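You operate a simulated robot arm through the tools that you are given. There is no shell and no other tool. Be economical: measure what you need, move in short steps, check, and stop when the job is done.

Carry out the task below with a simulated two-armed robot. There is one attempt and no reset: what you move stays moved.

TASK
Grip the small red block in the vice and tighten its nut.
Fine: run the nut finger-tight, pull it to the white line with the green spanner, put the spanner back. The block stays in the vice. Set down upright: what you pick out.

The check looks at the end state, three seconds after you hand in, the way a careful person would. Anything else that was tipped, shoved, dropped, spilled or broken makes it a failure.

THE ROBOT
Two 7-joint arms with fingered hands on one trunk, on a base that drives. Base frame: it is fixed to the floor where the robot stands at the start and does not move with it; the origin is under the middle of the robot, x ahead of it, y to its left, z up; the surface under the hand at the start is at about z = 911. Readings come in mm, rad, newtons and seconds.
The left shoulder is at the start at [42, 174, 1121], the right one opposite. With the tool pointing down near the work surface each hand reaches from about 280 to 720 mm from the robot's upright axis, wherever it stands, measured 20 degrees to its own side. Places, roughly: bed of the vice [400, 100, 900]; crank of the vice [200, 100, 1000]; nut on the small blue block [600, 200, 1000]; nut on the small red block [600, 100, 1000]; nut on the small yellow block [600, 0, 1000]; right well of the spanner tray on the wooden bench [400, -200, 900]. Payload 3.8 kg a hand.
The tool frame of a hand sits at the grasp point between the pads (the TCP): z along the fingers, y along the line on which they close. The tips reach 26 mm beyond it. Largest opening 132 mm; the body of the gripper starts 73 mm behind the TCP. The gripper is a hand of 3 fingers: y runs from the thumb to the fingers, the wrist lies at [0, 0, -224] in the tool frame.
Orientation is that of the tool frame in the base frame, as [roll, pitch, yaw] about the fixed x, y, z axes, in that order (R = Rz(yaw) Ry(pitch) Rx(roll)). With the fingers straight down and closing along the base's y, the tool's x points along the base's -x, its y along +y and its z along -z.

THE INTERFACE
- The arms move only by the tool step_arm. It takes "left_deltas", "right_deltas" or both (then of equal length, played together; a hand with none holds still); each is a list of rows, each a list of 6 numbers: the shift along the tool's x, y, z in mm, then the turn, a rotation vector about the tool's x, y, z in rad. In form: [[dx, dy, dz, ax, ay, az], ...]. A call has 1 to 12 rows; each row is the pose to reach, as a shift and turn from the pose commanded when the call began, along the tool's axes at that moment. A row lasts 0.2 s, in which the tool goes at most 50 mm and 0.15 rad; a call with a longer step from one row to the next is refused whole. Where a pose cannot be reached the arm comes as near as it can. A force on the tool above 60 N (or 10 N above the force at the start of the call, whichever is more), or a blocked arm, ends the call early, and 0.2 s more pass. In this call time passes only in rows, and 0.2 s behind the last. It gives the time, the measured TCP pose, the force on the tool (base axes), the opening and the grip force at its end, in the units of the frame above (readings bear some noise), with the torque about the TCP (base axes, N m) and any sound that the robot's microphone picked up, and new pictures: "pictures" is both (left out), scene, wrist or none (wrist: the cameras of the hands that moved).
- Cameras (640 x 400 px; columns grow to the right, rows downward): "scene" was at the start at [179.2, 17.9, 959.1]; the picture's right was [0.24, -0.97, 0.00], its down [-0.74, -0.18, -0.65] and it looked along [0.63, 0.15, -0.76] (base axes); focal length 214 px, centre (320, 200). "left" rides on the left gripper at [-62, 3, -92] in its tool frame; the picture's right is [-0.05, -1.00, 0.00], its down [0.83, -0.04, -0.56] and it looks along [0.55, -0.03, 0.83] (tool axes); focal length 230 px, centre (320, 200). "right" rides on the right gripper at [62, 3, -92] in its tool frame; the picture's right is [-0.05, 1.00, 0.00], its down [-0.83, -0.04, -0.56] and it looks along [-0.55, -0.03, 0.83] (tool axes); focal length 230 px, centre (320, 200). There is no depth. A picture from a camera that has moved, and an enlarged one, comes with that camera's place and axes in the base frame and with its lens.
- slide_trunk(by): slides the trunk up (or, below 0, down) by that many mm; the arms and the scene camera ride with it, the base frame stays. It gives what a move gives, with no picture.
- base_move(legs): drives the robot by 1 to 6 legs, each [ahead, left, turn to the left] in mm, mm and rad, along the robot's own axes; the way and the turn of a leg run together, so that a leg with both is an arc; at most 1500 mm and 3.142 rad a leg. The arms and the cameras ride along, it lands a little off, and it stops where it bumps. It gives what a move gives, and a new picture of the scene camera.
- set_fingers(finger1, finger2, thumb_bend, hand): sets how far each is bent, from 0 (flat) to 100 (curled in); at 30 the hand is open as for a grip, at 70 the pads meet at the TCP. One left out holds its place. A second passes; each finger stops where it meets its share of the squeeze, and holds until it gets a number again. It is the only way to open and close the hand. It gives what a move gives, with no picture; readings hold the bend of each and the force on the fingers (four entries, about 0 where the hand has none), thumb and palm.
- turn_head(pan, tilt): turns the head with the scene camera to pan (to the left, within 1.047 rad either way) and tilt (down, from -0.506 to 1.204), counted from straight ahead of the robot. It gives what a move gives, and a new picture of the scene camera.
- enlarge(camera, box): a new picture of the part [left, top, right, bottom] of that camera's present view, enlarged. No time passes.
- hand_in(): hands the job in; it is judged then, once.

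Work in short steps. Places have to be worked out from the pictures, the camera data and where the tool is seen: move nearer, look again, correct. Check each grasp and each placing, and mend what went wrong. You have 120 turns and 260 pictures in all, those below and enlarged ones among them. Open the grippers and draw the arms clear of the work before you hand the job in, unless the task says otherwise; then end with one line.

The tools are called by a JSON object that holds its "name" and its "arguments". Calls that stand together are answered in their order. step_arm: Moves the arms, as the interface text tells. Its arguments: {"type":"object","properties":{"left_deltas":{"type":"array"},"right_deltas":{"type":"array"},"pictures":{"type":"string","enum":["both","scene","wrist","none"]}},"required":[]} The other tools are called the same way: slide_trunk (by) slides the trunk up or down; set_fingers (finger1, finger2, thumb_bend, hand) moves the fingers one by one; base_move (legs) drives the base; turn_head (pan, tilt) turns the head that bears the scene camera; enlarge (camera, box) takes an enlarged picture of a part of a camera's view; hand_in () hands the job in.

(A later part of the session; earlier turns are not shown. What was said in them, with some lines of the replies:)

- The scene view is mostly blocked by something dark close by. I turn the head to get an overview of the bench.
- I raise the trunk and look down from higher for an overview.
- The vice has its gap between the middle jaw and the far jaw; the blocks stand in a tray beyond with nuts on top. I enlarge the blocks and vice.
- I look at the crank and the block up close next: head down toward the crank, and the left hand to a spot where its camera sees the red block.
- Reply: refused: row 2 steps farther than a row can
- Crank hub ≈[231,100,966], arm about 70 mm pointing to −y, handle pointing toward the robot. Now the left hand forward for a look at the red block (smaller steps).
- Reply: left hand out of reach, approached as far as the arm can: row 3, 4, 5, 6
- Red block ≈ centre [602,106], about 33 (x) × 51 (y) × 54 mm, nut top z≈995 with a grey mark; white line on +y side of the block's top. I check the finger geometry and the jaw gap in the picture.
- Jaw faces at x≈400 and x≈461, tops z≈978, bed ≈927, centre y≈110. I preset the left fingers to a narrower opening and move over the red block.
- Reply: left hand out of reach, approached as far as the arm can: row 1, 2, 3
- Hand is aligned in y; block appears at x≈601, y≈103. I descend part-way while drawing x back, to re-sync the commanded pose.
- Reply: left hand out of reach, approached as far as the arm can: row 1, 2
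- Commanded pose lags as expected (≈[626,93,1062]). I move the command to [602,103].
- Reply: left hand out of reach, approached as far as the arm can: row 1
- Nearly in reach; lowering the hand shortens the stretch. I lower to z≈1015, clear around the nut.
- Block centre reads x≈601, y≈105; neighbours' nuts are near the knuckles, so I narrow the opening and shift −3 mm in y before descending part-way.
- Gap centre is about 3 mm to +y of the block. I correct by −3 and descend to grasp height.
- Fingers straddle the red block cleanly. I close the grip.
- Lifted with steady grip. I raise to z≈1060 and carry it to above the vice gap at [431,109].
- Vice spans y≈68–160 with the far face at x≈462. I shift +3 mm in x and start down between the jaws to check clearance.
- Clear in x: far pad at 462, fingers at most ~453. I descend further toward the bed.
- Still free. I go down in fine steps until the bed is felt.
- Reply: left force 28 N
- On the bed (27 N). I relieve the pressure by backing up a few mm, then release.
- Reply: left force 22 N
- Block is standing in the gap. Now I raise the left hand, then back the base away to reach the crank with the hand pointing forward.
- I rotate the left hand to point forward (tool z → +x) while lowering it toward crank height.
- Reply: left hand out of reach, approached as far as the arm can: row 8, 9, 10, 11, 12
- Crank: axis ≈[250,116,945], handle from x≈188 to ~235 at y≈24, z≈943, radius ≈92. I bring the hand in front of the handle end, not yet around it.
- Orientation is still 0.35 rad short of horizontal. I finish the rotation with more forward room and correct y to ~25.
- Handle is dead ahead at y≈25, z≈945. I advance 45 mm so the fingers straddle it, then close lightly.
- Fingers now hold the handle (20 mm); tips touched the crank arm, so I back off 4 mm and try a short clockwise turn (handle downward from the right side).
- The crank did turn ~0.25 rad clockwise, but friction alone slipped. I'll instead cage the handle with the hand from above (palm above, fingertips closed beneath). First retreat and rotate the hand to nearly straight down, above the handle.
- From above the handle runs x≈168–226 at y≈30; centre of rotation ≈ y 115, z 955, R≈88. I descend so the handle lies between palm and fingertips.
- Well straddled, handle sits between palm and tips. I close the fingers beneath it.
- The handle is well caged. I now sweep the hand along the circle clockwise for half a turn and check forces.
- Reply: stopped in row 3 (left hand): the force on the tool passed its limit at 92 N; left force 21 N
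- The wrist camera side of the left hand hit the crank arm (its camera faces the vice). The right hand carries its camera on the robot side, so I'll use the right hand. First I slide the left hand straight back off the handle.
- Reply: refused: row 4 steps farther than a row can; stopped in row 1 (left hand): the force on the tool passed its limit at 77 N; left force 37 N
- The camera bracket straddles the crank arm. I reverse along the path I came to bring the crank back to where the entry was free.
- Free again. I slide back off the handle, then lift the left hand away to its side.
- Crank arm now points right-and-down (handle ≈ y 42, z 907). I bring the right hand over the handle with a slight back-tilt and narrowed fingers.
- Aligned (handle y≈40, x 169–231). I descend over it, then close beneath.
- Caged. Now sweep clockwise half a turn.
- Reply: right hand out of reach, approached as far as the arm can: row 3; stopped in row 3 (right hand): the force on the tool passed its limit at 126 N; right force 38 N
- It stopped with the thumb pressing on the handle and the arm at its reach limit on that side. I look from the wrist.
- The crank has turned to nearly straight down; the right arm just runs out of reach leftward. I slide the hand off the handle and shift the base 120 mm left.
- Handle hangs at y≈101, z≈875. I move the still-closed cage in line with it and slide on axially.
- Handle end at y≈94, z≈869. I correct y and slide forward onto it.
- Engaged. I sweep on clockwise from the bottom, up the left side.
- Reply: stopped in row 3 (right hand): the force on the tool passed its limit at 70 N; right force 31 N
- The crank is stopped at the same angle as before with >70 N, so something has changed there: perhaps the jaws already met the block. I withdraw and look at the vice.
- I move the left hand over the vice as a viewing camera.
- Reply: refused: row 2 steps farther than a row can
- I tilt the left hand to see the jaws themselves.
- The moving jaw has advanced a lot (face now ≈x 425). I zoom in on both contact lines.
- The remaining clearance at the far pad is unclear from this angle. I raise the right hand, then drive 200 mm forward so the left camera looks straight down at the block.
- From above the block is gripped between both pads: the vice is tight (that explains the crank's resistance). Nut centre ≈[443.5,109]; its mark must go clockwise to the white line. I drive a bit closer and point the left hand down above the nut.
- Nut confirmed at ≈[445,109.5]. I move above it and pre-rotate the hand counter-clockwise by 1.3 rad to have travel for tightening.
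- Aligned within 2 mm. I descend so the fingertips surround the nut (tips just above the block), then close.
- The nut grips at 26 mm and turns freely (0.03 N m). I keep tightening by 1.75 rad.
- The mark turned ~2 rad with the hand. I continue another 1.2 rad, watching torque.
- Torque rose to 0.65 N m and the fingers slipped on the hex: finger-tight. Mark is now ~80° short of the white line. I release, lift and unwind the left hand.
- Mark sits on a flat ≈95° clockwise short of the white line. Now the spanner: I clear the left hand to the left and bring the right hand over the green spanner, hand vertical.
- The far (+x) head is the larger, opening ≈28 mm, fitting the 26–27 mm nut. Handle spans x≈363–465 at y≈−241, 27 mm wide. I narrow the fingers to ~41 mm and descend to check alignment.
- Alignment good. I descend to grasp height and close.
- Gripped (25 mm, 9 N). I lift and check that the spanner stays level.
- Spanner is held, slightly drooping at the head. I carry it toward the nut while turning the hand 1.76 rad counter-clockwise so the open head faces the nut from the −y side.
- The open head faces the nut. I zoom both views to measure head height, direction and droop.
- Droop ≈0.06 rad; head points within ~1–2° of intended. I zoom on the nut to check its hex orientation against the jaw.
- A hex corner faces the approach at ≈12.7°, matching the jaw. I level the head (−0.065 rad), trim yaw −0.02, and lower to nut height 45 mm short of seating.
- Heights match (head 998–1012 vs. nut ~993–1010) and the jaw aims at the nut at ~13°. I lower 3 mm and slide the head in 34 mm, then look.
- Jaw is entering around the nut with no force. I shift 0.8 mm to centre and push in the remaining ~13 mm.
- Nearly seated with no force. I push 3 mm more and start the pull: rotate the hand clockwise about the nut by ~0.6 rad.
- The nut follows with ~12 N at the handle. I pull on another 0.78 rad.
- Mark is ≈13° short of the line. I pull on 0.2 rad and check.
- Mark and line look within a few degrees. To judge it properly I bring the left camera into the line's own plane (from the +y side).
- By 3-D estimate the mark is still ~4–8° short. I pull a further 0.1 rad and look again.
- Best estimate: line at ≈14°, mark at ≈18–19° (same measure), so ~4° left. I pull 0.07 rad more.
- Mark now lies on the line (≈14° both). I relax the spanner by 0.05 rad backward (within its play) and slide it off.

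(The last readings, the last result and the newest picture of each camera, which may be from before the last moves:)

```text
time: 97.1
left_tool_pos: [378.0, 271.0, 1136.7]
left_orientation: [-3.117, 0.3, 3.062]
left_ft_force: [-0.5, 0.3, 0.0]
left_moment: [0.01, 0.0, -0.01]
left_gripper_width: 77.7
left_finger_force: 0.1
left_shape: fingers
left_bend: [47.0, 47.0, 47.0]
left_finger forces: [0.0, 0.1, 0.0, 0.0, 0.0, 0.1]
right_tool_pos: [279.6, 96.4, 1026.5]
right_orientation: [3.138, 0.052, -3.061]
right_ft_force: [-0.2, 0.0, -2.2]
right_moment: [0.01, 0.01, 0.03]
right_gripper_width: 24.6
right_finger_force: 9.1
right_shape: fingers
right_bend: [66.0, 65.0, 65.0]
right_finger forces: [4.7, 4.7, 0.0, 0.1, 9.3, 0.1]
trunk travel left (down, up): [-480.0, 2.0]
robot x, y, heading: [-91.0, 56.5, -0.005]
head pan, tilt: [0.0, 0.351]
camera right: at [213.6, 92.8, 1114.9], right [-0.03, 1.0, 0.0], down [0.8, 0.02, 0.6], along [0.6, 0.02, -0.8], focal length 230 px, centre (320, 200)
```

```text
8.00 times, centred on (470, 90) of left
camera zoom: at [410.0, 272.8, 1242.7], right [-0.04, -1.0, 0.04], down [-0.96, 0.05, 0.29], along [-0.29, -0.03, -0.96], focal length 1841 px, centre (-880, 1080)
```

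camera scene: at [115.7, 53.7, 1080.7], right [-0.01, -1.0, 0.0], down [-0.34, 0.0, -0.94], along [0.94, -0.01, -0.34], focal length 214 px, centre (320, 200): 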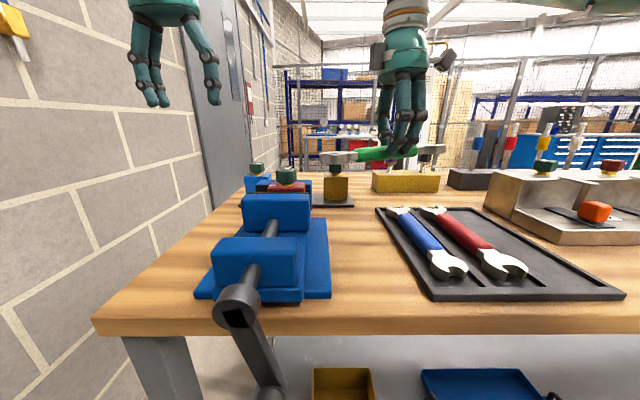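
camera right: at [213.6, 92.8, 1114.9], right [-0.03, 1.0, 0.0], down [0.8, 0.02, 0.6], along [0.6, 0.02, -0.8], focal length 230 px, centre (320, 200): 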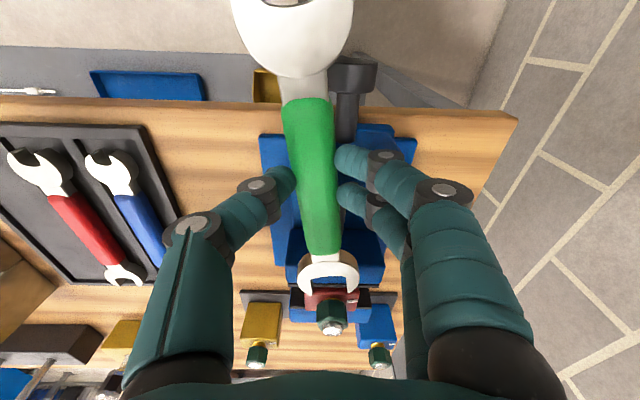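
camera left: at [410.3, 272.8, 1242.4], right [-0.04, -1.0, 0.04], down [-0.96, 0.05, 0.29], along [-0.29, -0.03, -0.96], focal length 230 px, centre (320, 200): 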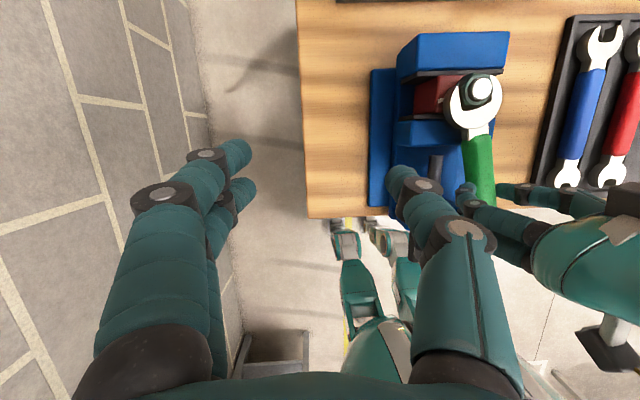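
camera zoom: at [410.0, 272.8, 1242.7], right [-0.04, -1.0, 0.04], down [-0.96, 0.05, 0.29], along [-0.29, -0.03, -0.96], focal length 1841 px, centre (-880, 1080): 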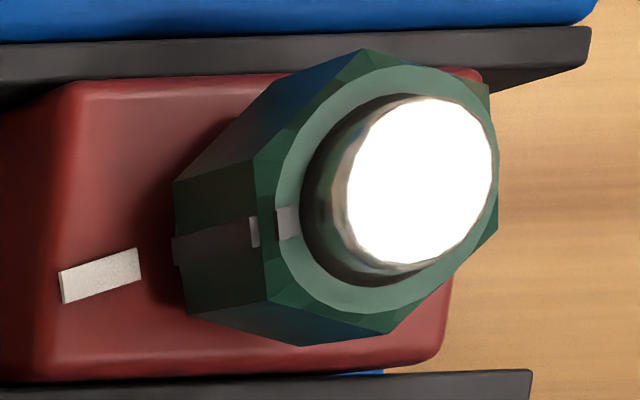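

The mark lines up with the white line (within ~1–2°), stripe and line meet. Now I carry the spanner back over its well, raised.

{"name": "step_arm", "arguments": {"right_deltas": [[5, 0, -30, 0, 0, 0], [5, 0, -58, 0, 0, 0], [-7, -43, -58, 0, 0, 0.02], [-20, -87, -57, 0, 0, 0.04], [-32, -130, -57, 0, 0, 0.06], [-45, -173, -56, 0, 0, 0.08], [-58, -217, -55, 0, 0, 0.1], [-70, -260, -54, 0, 0, 0.13], [-83, -303, -53, 0, 0, 0.13], [-96, -346.5, -53, 0, 0, 0.13], [-96, -346.5, -53, 0, 0, 0.13]], "pictures": "both"}}

{"name": "enlarge", "arguments": {"camera": "right", "box": [200, 0, 440, 320]}}

```text
time: 99.5
left_tool_pos: [378.9, 271.5, 1136.1]
left_orientation: [-3.116, 0.3, 3.061]
left_ft_force: [-0.3, -0.3, -0.5]
left_moment: [0.03, 0.02, 0.0]
left_gripper_width: 77.6
left_finger_force: 0.1
left_shape: fingers
left_bend: [47.0, 47.0, 47.0]
left_finger forces: [0.1, 0.1, 0.1, 0.1, 0.0, 0.1]
right_tool_pos: [403.0, -240.0, 1085.2]
right_orientation: [3.132, 0.05, 3.095]
right_ft_force: [0.0, 0.9, -2.7]
right_moment: [0.01, 0.03, -0.01]
right_gripper_width: 24.5
right_finger_force: 9.4
right_shape: fingers
right_bend: [66.0, 64.0, 65.0]
right_finger forces: [4.8, 4.5, 0.0, 0.1, 9.2, 0.0]
trunk travel left (down, up): [-480.0, 2.0]
robot x, y, heading: [-88.4, 57.6, -0.004]
head pan, tilt: [0.0, 0.351]
camera scene: at [115.6, 53.7, 1080.8], right [-0.01, -1.0, 0.0], down [-0.34, 0.0, -0.94], along [0.94, -0.01, -0.34], focal length 214 px, centre (320, 200)
camera right: at [336.0, -236.3, 1173.9], right [0.1, 1.0, 0.01], down [0.8, -0.09, 0.6], along [0.59, -0.05, -0.8], focal length 230 px, centre (320, 200)
```

scene: 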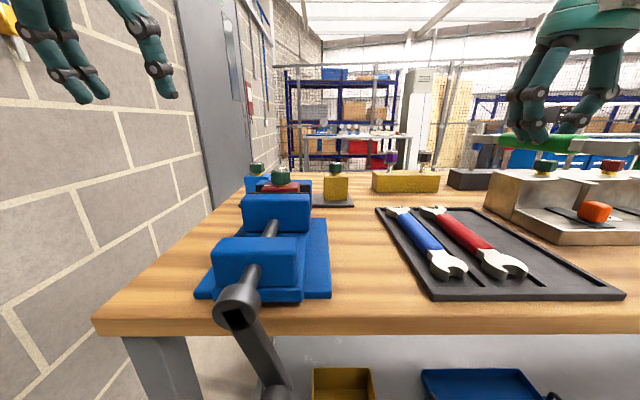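
right: 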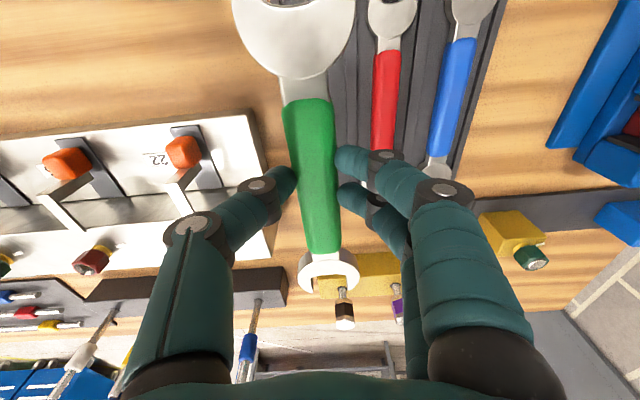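

```text
1.25 times, centred on (320, 160) of right
camera zoom: at [336.0, -236.3, 1173.9], right [0.1, 1.0, 0.01], down [0.8, -0.09, 0.6], along [0.59, -0.05, -0.8], focal length 288 px, centre (320, 250)
```

zoom: 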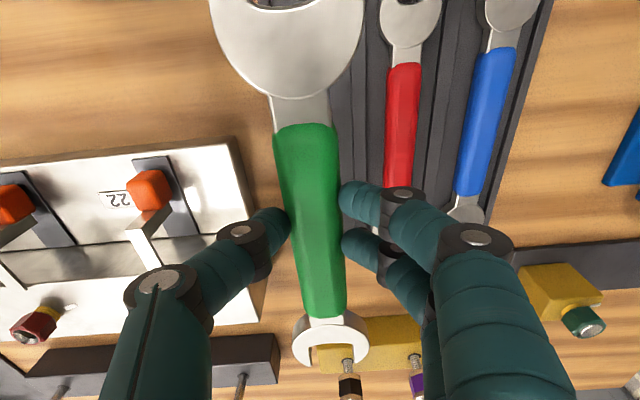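

The spanner is parallel to x again. I lower to just above the tray with a small y correction and compare it with the well.

{"name": "step_arm", "arguments": {"right_deltas": [[2, 0.5, 40, 0, 0, 0], [4, 1, 80, 0, 0, 0], [5, 1.5, 105, 0, 0, 0]], "pictures": "wrist"}}

{"name": "enlarge", "arguments": {"camera": "right", "box": [200, 0, 440, 320]}}

{"name": "enlarge", "arguments": {"camera": "scene", "box": [360, 140, 640, 310]}}

```text
time: 100.3
left_tool_pos: [377.4, 270.3, 1136.4]
left_orientation: [-3.119, 0.298, 3.061]
left_ft_force: [-1.2, -0.7, -0.6]
left_moment: [0.02, -0.03, -0.01]
left_gripper_width: 77.4
left_finger_force: 0.1
left_shape: fingers
left_bend: [47.0, 47.0, 47.0]
left_finger forces: [0.0, 0.0, 0.0, 0.0, 0.0, 0.0]
right_tool_pos: [404.0, -238.0, 977.0]
right_orientation: [3.134, 0.052, 3.094]
right_ft_force: [-1.0, -0.1, -2.4]
right_moment: [0.01, 0.02, 0.03]
right_gripper_width: 24.5
right_finger_force: 9.3
right_shape: fingers
right_bend: [66.0, 64.0, 65.0]
right_finger forces: [4.8, 4.6, 0.0, 0.0, 9.3, 0.1]
trunk travel left (down, up): [-480.0, 2.0]
robot x, y, heading: [-90.6, 57.1, -0.004]
head pan, tilt: [0.0, 0.351]
camera right: at [337.5, -233.6, 1066.7], right [0.1, 1.0, 0.01], down [0.8, -0.09, 0.6], along [0.59, -0.05, -0.8], focal length 230 px, centre (320, 200)
```

right: 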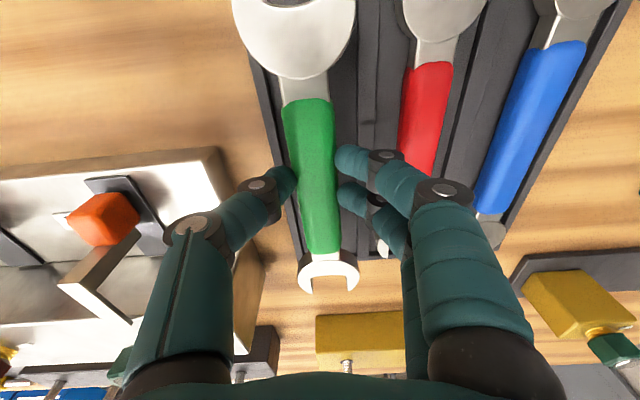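

```text
1.25 times, centred on (320, 160) of right
camera zoom: at [337.5, -233.6, 1066.7], right [0.1, 1.0, 0.01], down [0.8, -0.09, 0.6], along [0.59, -0.05, -0.8], focal length 288 px, centre (320, 250)
```

zoom: 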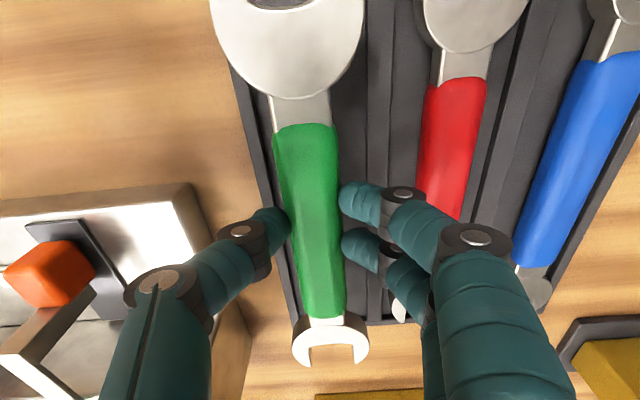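

```text
2.29 times, centred on (500, 225) of scene
camera zoom: at [115.7, 53.1, 1080.7], right [-0.01, -1.0, 0.0], down [-0.34, 0.0, -0.94], along [0.94, -0.01, -0.34], focal length 490 px, centre (-91, 143)
```

zoom: 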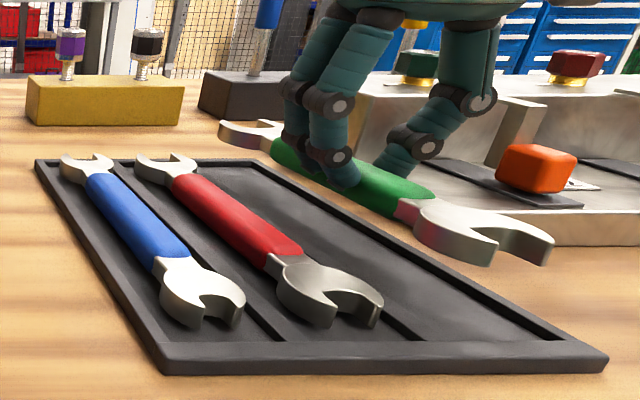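

Grip point along the handle is unchanged, so the pick-up coordinates hold (x≈403, y≈−240). I lower onto the tray in fine steps.

{"name": "step_arm", "arguments": {"right_deltas": [[1, 1, 12, 0, 0, 0], [2, 1, 22, 0, 0, 0], [2.5, 1, 28, 0, 0, 0], [2.6, 1, 31, 0, 0, 0], [2.7, 1, 33, 0, 0, 0]], "pictures": "wrist"}}

{"name": "enlarge", "arguments": {"camera": "scene", "box": [360, 140, 640, 310]}}

```text
time: 101.5
left_tool_pos: [378.0, 269.7, 1136.5]
left_orientation: [-3.117, 0.299, 3.063]
left_ft_force: [0.6, 0.2, -0.3]
left_moment: [0.0, 0.0, 0.0]
left_gripper_width: 77.3
left_finger_force: 0.1
left_shape: fingers
left_bend: [47.0, 47.0, 47.0]
left_finger forces: [0.0, 0.0, 0.0, 0.1, 0.1, 0.0]
right_tool_pos: [403.0, -236.7, 945.4]
right_orientation: [3.133, 0.052, 3.094]
right_ft_force: [-0.1, 0.1, -2.4]
right_moment: [0.02, 0.01, -0.02]
right_gripper_width: 24.4
right_finger_force: 9.4
right_shape: fingers
right_bend: [66.0, 64.0, 65.0]
right_finger forces: [4.9, 4.6, 0.1, 0.0, 9.4, 0.0]
trunk travel left (down, up): [-480.0, 2.0]
robot x, y, heading: [-90.9, 55.2, -0.005]
head pan, tilt: [0.0, 0.351]
camera right: at [336.2, -232.7, 1034.4], right [0.1, 1.0, 0.01], down [0.8, -0.09, 0.6], along [0.6, -0.05, -0.8], focal length 230 px, centre (320, 200)
```

right: 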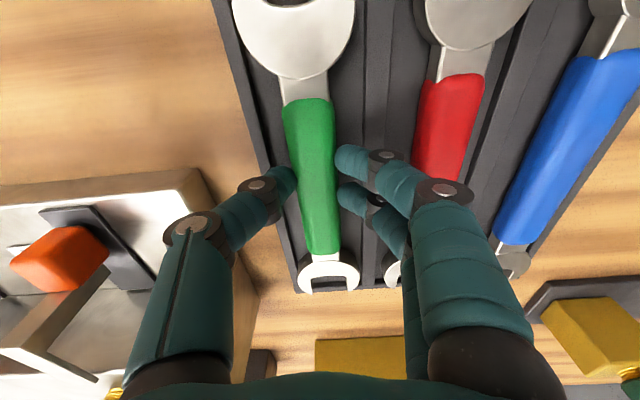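

```text
2.29 times, centred on (500, 225) of scene
camera zoom: at [115.5, 53.3, 1080.8], right [-0.01, -1.0, 0.0], down [-0.34, 0.0, -0.94], along [0.94, -0.01, -0.34], focal length 490 px, centre (-91, 143)
```

zoom: 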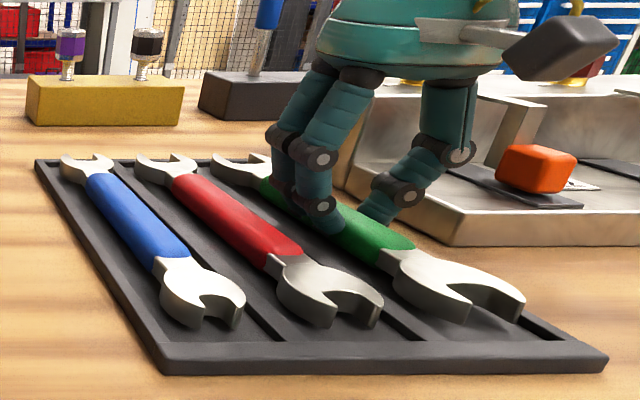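

Still hanging just above the floor; the near end is ~4 mm too close to the outer wall. I shift +3 mm in y, trim yaw, and settle it down.

{"name": "step_arm", "arguments": {"right_deltas": [[0, 1.5, -2, 0, 0, 0.01], [0, 3, -2, 0, 0, 0.02], [0, 3, 1, 0, 0, 0.02], [0.1, 3, 3, 0, 0, 0.02], [0.2, 3, 4.5, 0, 0, 0.02]], "pictures": "wrist"}}

```text
time: 102.7
left_tool_pos: [377.1, 270.9, 1137.6]
left_orientation: [-3.118, 0.302, 3.061]
left_ft_force: [0.2, -0.4, 0.2]
left_moment: [0.01, -0.01, 0.01]
left_gripper_width: 77.0
left_finger_force: 0.0
left_shape: fingers
left_bend: [47.0, 47.0, 47.0]
left_finger forces: [0.0, 0.0, 0.0, 0.1, 0.0, 0.0]
right_tool_pos: [403.2, -233.9, 943.7]
right_orientation: [3.131, 0.056, 3.074]
right_ft_force: [-1.0, -2.0, 9.4]
right_moment: [-0.05, 0.02, -0.02]
right_gripper_width: 24.2
right_finger_force: 11.4
right_shape: fingers
right_bend: [66.0, 65.0, 66.0]
right_finger forces: [5.2, 5.4, 0.1, 0.0, 12.4, 0.0]
trunk travel left (down, up): [-480.0, 2.0]
robot x, y, heading: [-90.9, 52.9, -0.003]
head pan, tilt: [0.0, 0.351]
camera right: at [336.6, -228.6, 1032.0], right [0.12, 0.99, 0.01], down [0.79, -0.1, 0.6], along [0.6, -0.06, -0.8], focal length 230 px, centre (320, 200)
```

right: 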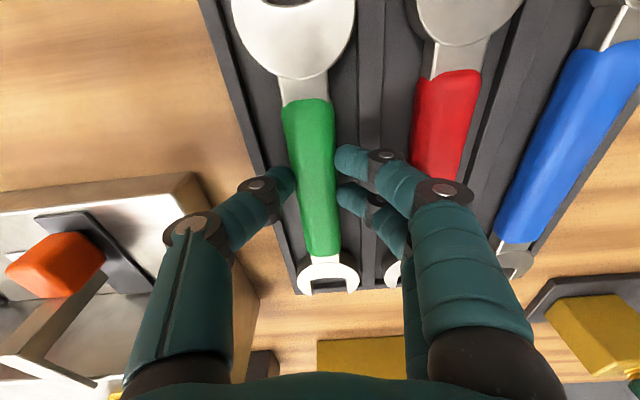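

It rests on the tray floor, centred in the well. I open to the earlier width and rise.

{"name": "set_fingers", "arguments": {"hand": "right", "finger1": 58.5, "finger2": 58.5, "thumb_bend": 58.5}}

{"name": "step_arm", "arguments": {"right_deltas": [[0.5, 0, -10, 0, 0, 0], [1.5, 0, -30, 0, 0, 0], [3, 0, -65, 0, 0, 0], [5, 0, -105, 0, 0, 0], [5, 0, -150, 0, 0, 0]], "pictures": "both"}}

{"name": "enlarge", "arguments": {"camera": "scene", "box": [360, 140, 640, 310]}}

```text
time: 103.7
left_tool_pos: [376.1, 270.6, 1136.0]
left_orientation: [-3.117, 0.3, 3.061]
left_ft_force: [0.1, 1.0, 0.5]
left_moment: [0.01, 0.01, -0.01]
left_gripper_width: 77.7
left_finger_force: 0.1
left_shape: fingers
left_bend: [47.0, 47.0, 47.0]
left_finger forces: [0.0, 0.1, 0.0, 0.1, 0.0, 0.0]
right_tool_pos: [402.0, -234.1, 942.8]
right_orientation: [3.134, 0.053, 3.075]
right_ft_force: [-1.3, -3.2, 7.1]
right_moment: [0.1, 0.0, 0.07]
right_gripper_width: 34.8
right_finger_force: 5.0
right_shape: fingers
right_bend: [62.0, 60.0, 58.0]
right_finger forces: [3.9, 4.3, 0.0, 0.0, 0.4, 0.0]
trunk travel left (down, up): [-480.0, 2.0]
robot x, y, heading: [-89.0, 54.5, -0.002]
head pan, tilt: [0.0, 0.351]
```

```text
time: 104.9
left_tool_pos: [378.9, 270.7, 1136.5]
left_orientation: [-3.116, 0.301, 3.06]
left_ft_force: [0.1, -0.5, 0.0]
left_moment: [-0.02, -0.03, 0.01]
left_gripper_width: 77.2
left_finger_force: 0.0
left_shape: fingers
left_bend: [47.0, 47.0, 47.0]
left_finger forces: [0.0, 0.0, 0.0, 0.0, 0.0, 0.1]
right_tool_pos: [392.5, -237.2, 1092.7]
right_orientation: [3.136, 0.052, 3.076]
right_ft_force: [-0.5, 0.1, -0.2]
right_moment: [0.04, -0.02, -0.02]
right_gripper_width: 40.8
right_finger_force: 0.1
right_shape: fingers
right_bend: [58.0, 58.0, 58.0]
right_finger forces: [0.0, 0.0, 0.0, 0.0, 0.0, 0.0]
trunk travel left (down, up): [-480.0, 2.0]
robot x, y, heading: [-86.4, 56.5, -0.007]
head pan, tilt: [0.0, 0.351]
camera scene: at [115.1, 53.7, 1081.0], right [-0.01, -1.0, 0.0], down [-0.34, 0.0, -0.94], along [0.94, -0.01, -0.34], focal length 214 px, centre (320, 200)
camera right: at [325.7, -231.7, 1181.6], right [0.12, 0.99, 0.01], down [0.8, -0.1, 0.6], along [0.59, -0.06, -0.8], focal length 230 px, centre (320, 200)
```

scene: 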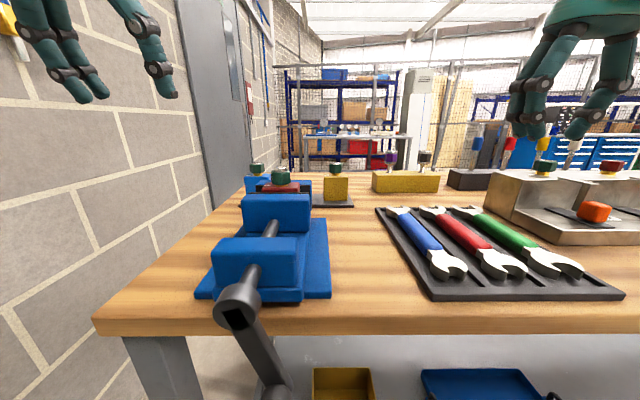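
right: 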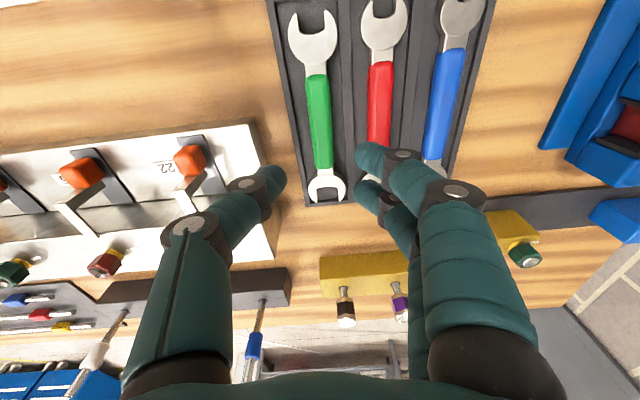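

```text
2.29 times, centred on (500, 225) of scene
camera zoom: at [115.1, 53.7, 1081.0], right [-0.01, -1.0, 0.0], down [-0.34, 0.0, -0.94], along [0.94, -0.01, -0.34], focal length 490 px, centre (-91, 143)
```

zoom: 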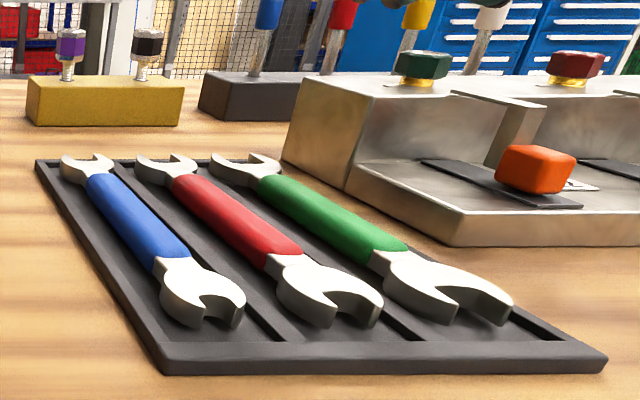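

The spanner lies flat in its well. A last check of nut mark and block, then I open both hands and draw them back.

{"name": "step_arm", "arguments": {"left_deltas": [[0, 0, -30, 0, 0, 0], [-20, -20, -45, 0, -0.1, 0], [-30, -40, -45, 0, -0.2, 0]], "pictures": "none"}}

{"name": "enlarge", "arguments": {"camera": "left", "box": [400, 70, 480, 140]}}

```text
time: 105.7
left_tool_pos: [390.4, 229.1, 1191.1]
left_orientation: [-3.117, 0.501, 3.069]
left_ft_force: [0.2, -0.3, -0.3]
left_moment: [-0.02, 0.03, -0.04]
left_gripper_width: 77.2
left_finger_force: 0.2
left_shape: fingers
left_bend: [47.0, 47.0, 47.0]
left_finger forces: [0.0, 0.0, 0.0, 0.0, 0.1, 0.1]
right_tool_pos: [393.4, -238.5, 1091.0]
right_orientation: [3.131, 0.052, 3.072]
right_ft_force: [0.7, 0.3, 0.7]
right_moment: [0.0, 0.04, -0.02]
right_gripper_width: 40.7
right_finger_force: 0.1
right_shape: fingers
right_bend: [58.0, 58.0, 58.0]
right_finger forces: [0.0, 0.0, 0.1, 0.1, 0.0, 0.0]
trunk travel left (down, up): [-480.0, 2.0]
robot x, y, heading: [-89.0, 54.0, -0.005]
head pan, tilt: [0.0, 0.351]
```

```text
5.71 times, centred on (440, 105) of left
camera zoom: at [400.9, 234.0, 1301.1], right [-0.04, -1.0, 0.05], down [-0.99, 0.05, 0.09], along [-0.09, -0.04, -0.99], focal length 1315 px, centre (-366, 743)
```

zoom: 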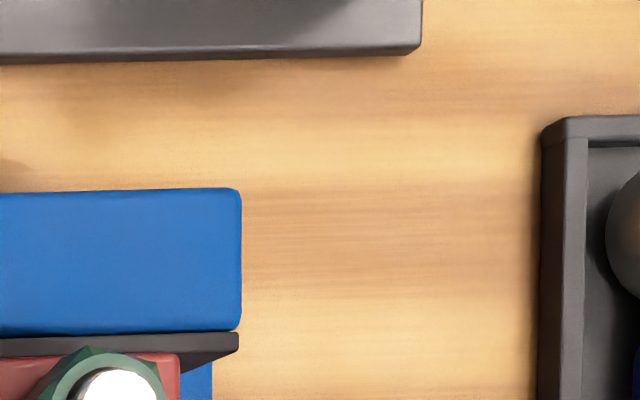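

{"name": "enlarge", "arguments": {"camera": "left", "box": [370, 115, 450, 170]}}

```text
7.27 times, centred on (410, 142) of left
camera zoom: at [400.9, 234.0, 1301.1], right [-0.04, -1.0, 0.05], down [-0.99, 0.05, 0.09], along [-0.09, -0.04, -0.99], focal length 1673 px, centre (-334, 618)
```

zoom: 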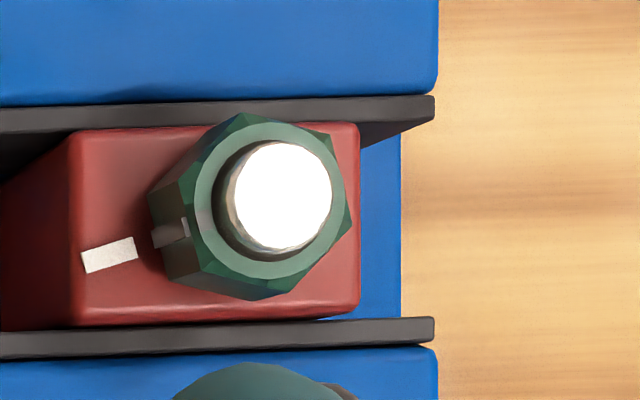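

Mark and white line meet in one straight line and the block is firmly between the pads. I open both hands and back the robot away.

{"name": "set_fingers", "arguments": {"hand": "right", "finger1": 30, "finger2": 30, "thumb_bend": 30}}

{"name": "set_fingers", "arguments": {"hand": "left", "finger1": 30, "finger2": 30, "thumb_bend": 30}}

{"name": "base_move", "arguments": {"legs": [[-250, 0, 0]]}}

```text
time: 106.7
left_tool_pos: [390.7, 229.1, 1190.5]
left_orientation: [-3.116, 0.5, 3.067]
left_ft_force: [0.5, 0.5, 0.4]
left_moment: [0.02, 0.01, 0.0]
left_gripper_width: 77.5
left_finger_force: 0.1
left_shape: fingers
left_bend: [47.0, 47.0, 47.0]
left_finger forces: [0.0, 0.0, 0.0, 0.0, 0.0, 0.1]
right_tool_pos: [392.9, -236.7, 1091.6]
right_orientation: [3.133, 0.052, 3.074]
right_ft_force: [-0.8, 0.0, -0.2]
right_moment: [-0.01, -0.02, 0.02]
right_gripper_width: 133.9
right_finger_force: 0.0
right_shape: fingers
right_bend: [30.0, 30.0, 30.0]
right_finger forces: [0.0, 0.0, 0.0, 0.0, 0.1, 0.1]
trunk travel left (down, up): [-480.0, 2.0]
robot x, y, heading: [-87.0, 54.8, -0.007]
head pan, tilt: [0.0, 0.351]
```

```text
time: 107.7
left_tool_pos: [391.7, 229.5, 1191.3]
left_orientation: [-3.116, 0.501, 3.068]
left_ft_force: [-1.0, 0.4, 0.1]
left_moment: [0.03, -0.02, -0.04]
left_gripper_width: 133.9
left_finger_force: 0.1
left_shape: fingers
left_bend: [30.0, 30.0, 30.0]
left_finger forces: [0.0, 0.0, 0.0, 0.2, 0.1, 0.1]
right_tool_pos: [392.1, -237.3, 1091.9]
right_orientation: [3.133, 0.051, 3.072]
right_ft_force: [-0.1, -0.4, 0.5]
right_moment: [0.03, 0.01, 0.0]
right_gripper_width: 133.9
right_finger_force: 0.0
right_shape: fingers
right_bend: [30.0, 30.0, 30.0]
right_finger forces: [0.0, 0.0, 0.0, 0.0, 0.0, 0.0]
trunk travel left (down, up): [-480.0, 2.0]
robot x, y, heading: [-86.4, 56.2, -0.005]
head pan, tilt: [0.0, 0.351]
```

```text
time: 109.5
left_tool_pos: [140.7, 231.4, 1190.4]
left_orientation: [-3.117, 0.5, 3.068]
left_ft_force: [0.7, -0.4, 0.3]
left_moment: [0.01, 0.01, -0.03]
left_gripper_width: 133.9
left_finger_force: 0.0
left_shape: fingers
left_bend: [30.0, 30.0, 30.0]
left_finger forces: [0.0, 0.1, 0.1, 0.1, 0.0, 0.0]
right_tool_pos: [142.0, -236.4, 1090.8]
right_orientation: [3.133, 0.049, 3.074]
right_ft_force: [0.6, -0.6, -0.5]
right_moment: [0.02, 0.01, 0.0]
right_gripper_width: 134.0
right_finger_force: 0.0
right_shape: fingers
right_bend: [30.0, 30.0, 30.0]
right_finger forces: [0.1, 0.0, 0.0, 0.1, 0.0, 0.1]
trunk travel left (down, up): [-480.0, 2.0]
robot x, y, heading: [-338.3, 57.0, -0.008]
head pan, tilt: [0.0, 0.351]
camera scene: at [-134.7, 54.8, 1080.7], right [-0.01, -1.0, 0.0], down [-0.34, 0.0, -0.94], along [0.94, -0.01, -0.34], focal length 214 px, centre (320, 200)
```

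scene: 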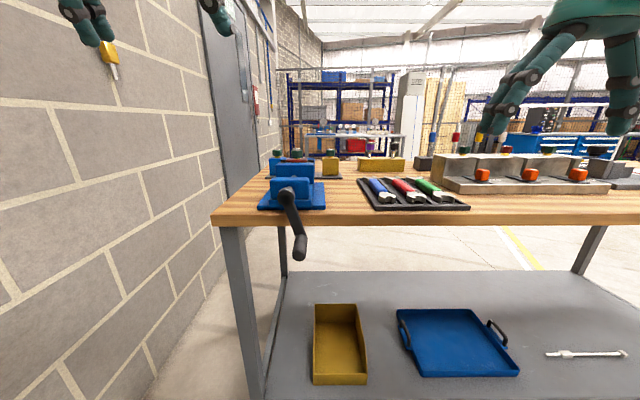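

Everything stands as it should: block in the vice, nut at the line, spanner back in its well, and the arms clear. I hand in.

{"name": "hand_in", "arguments": {}}

```text
The job is handed in.
```

The red block is gripped in the vice, its nut is finger-tight and pulled to the white line (within about 2° by my camera estimate), the green spanner is back in its well, and both hands are open and clear; I've handed the job in.
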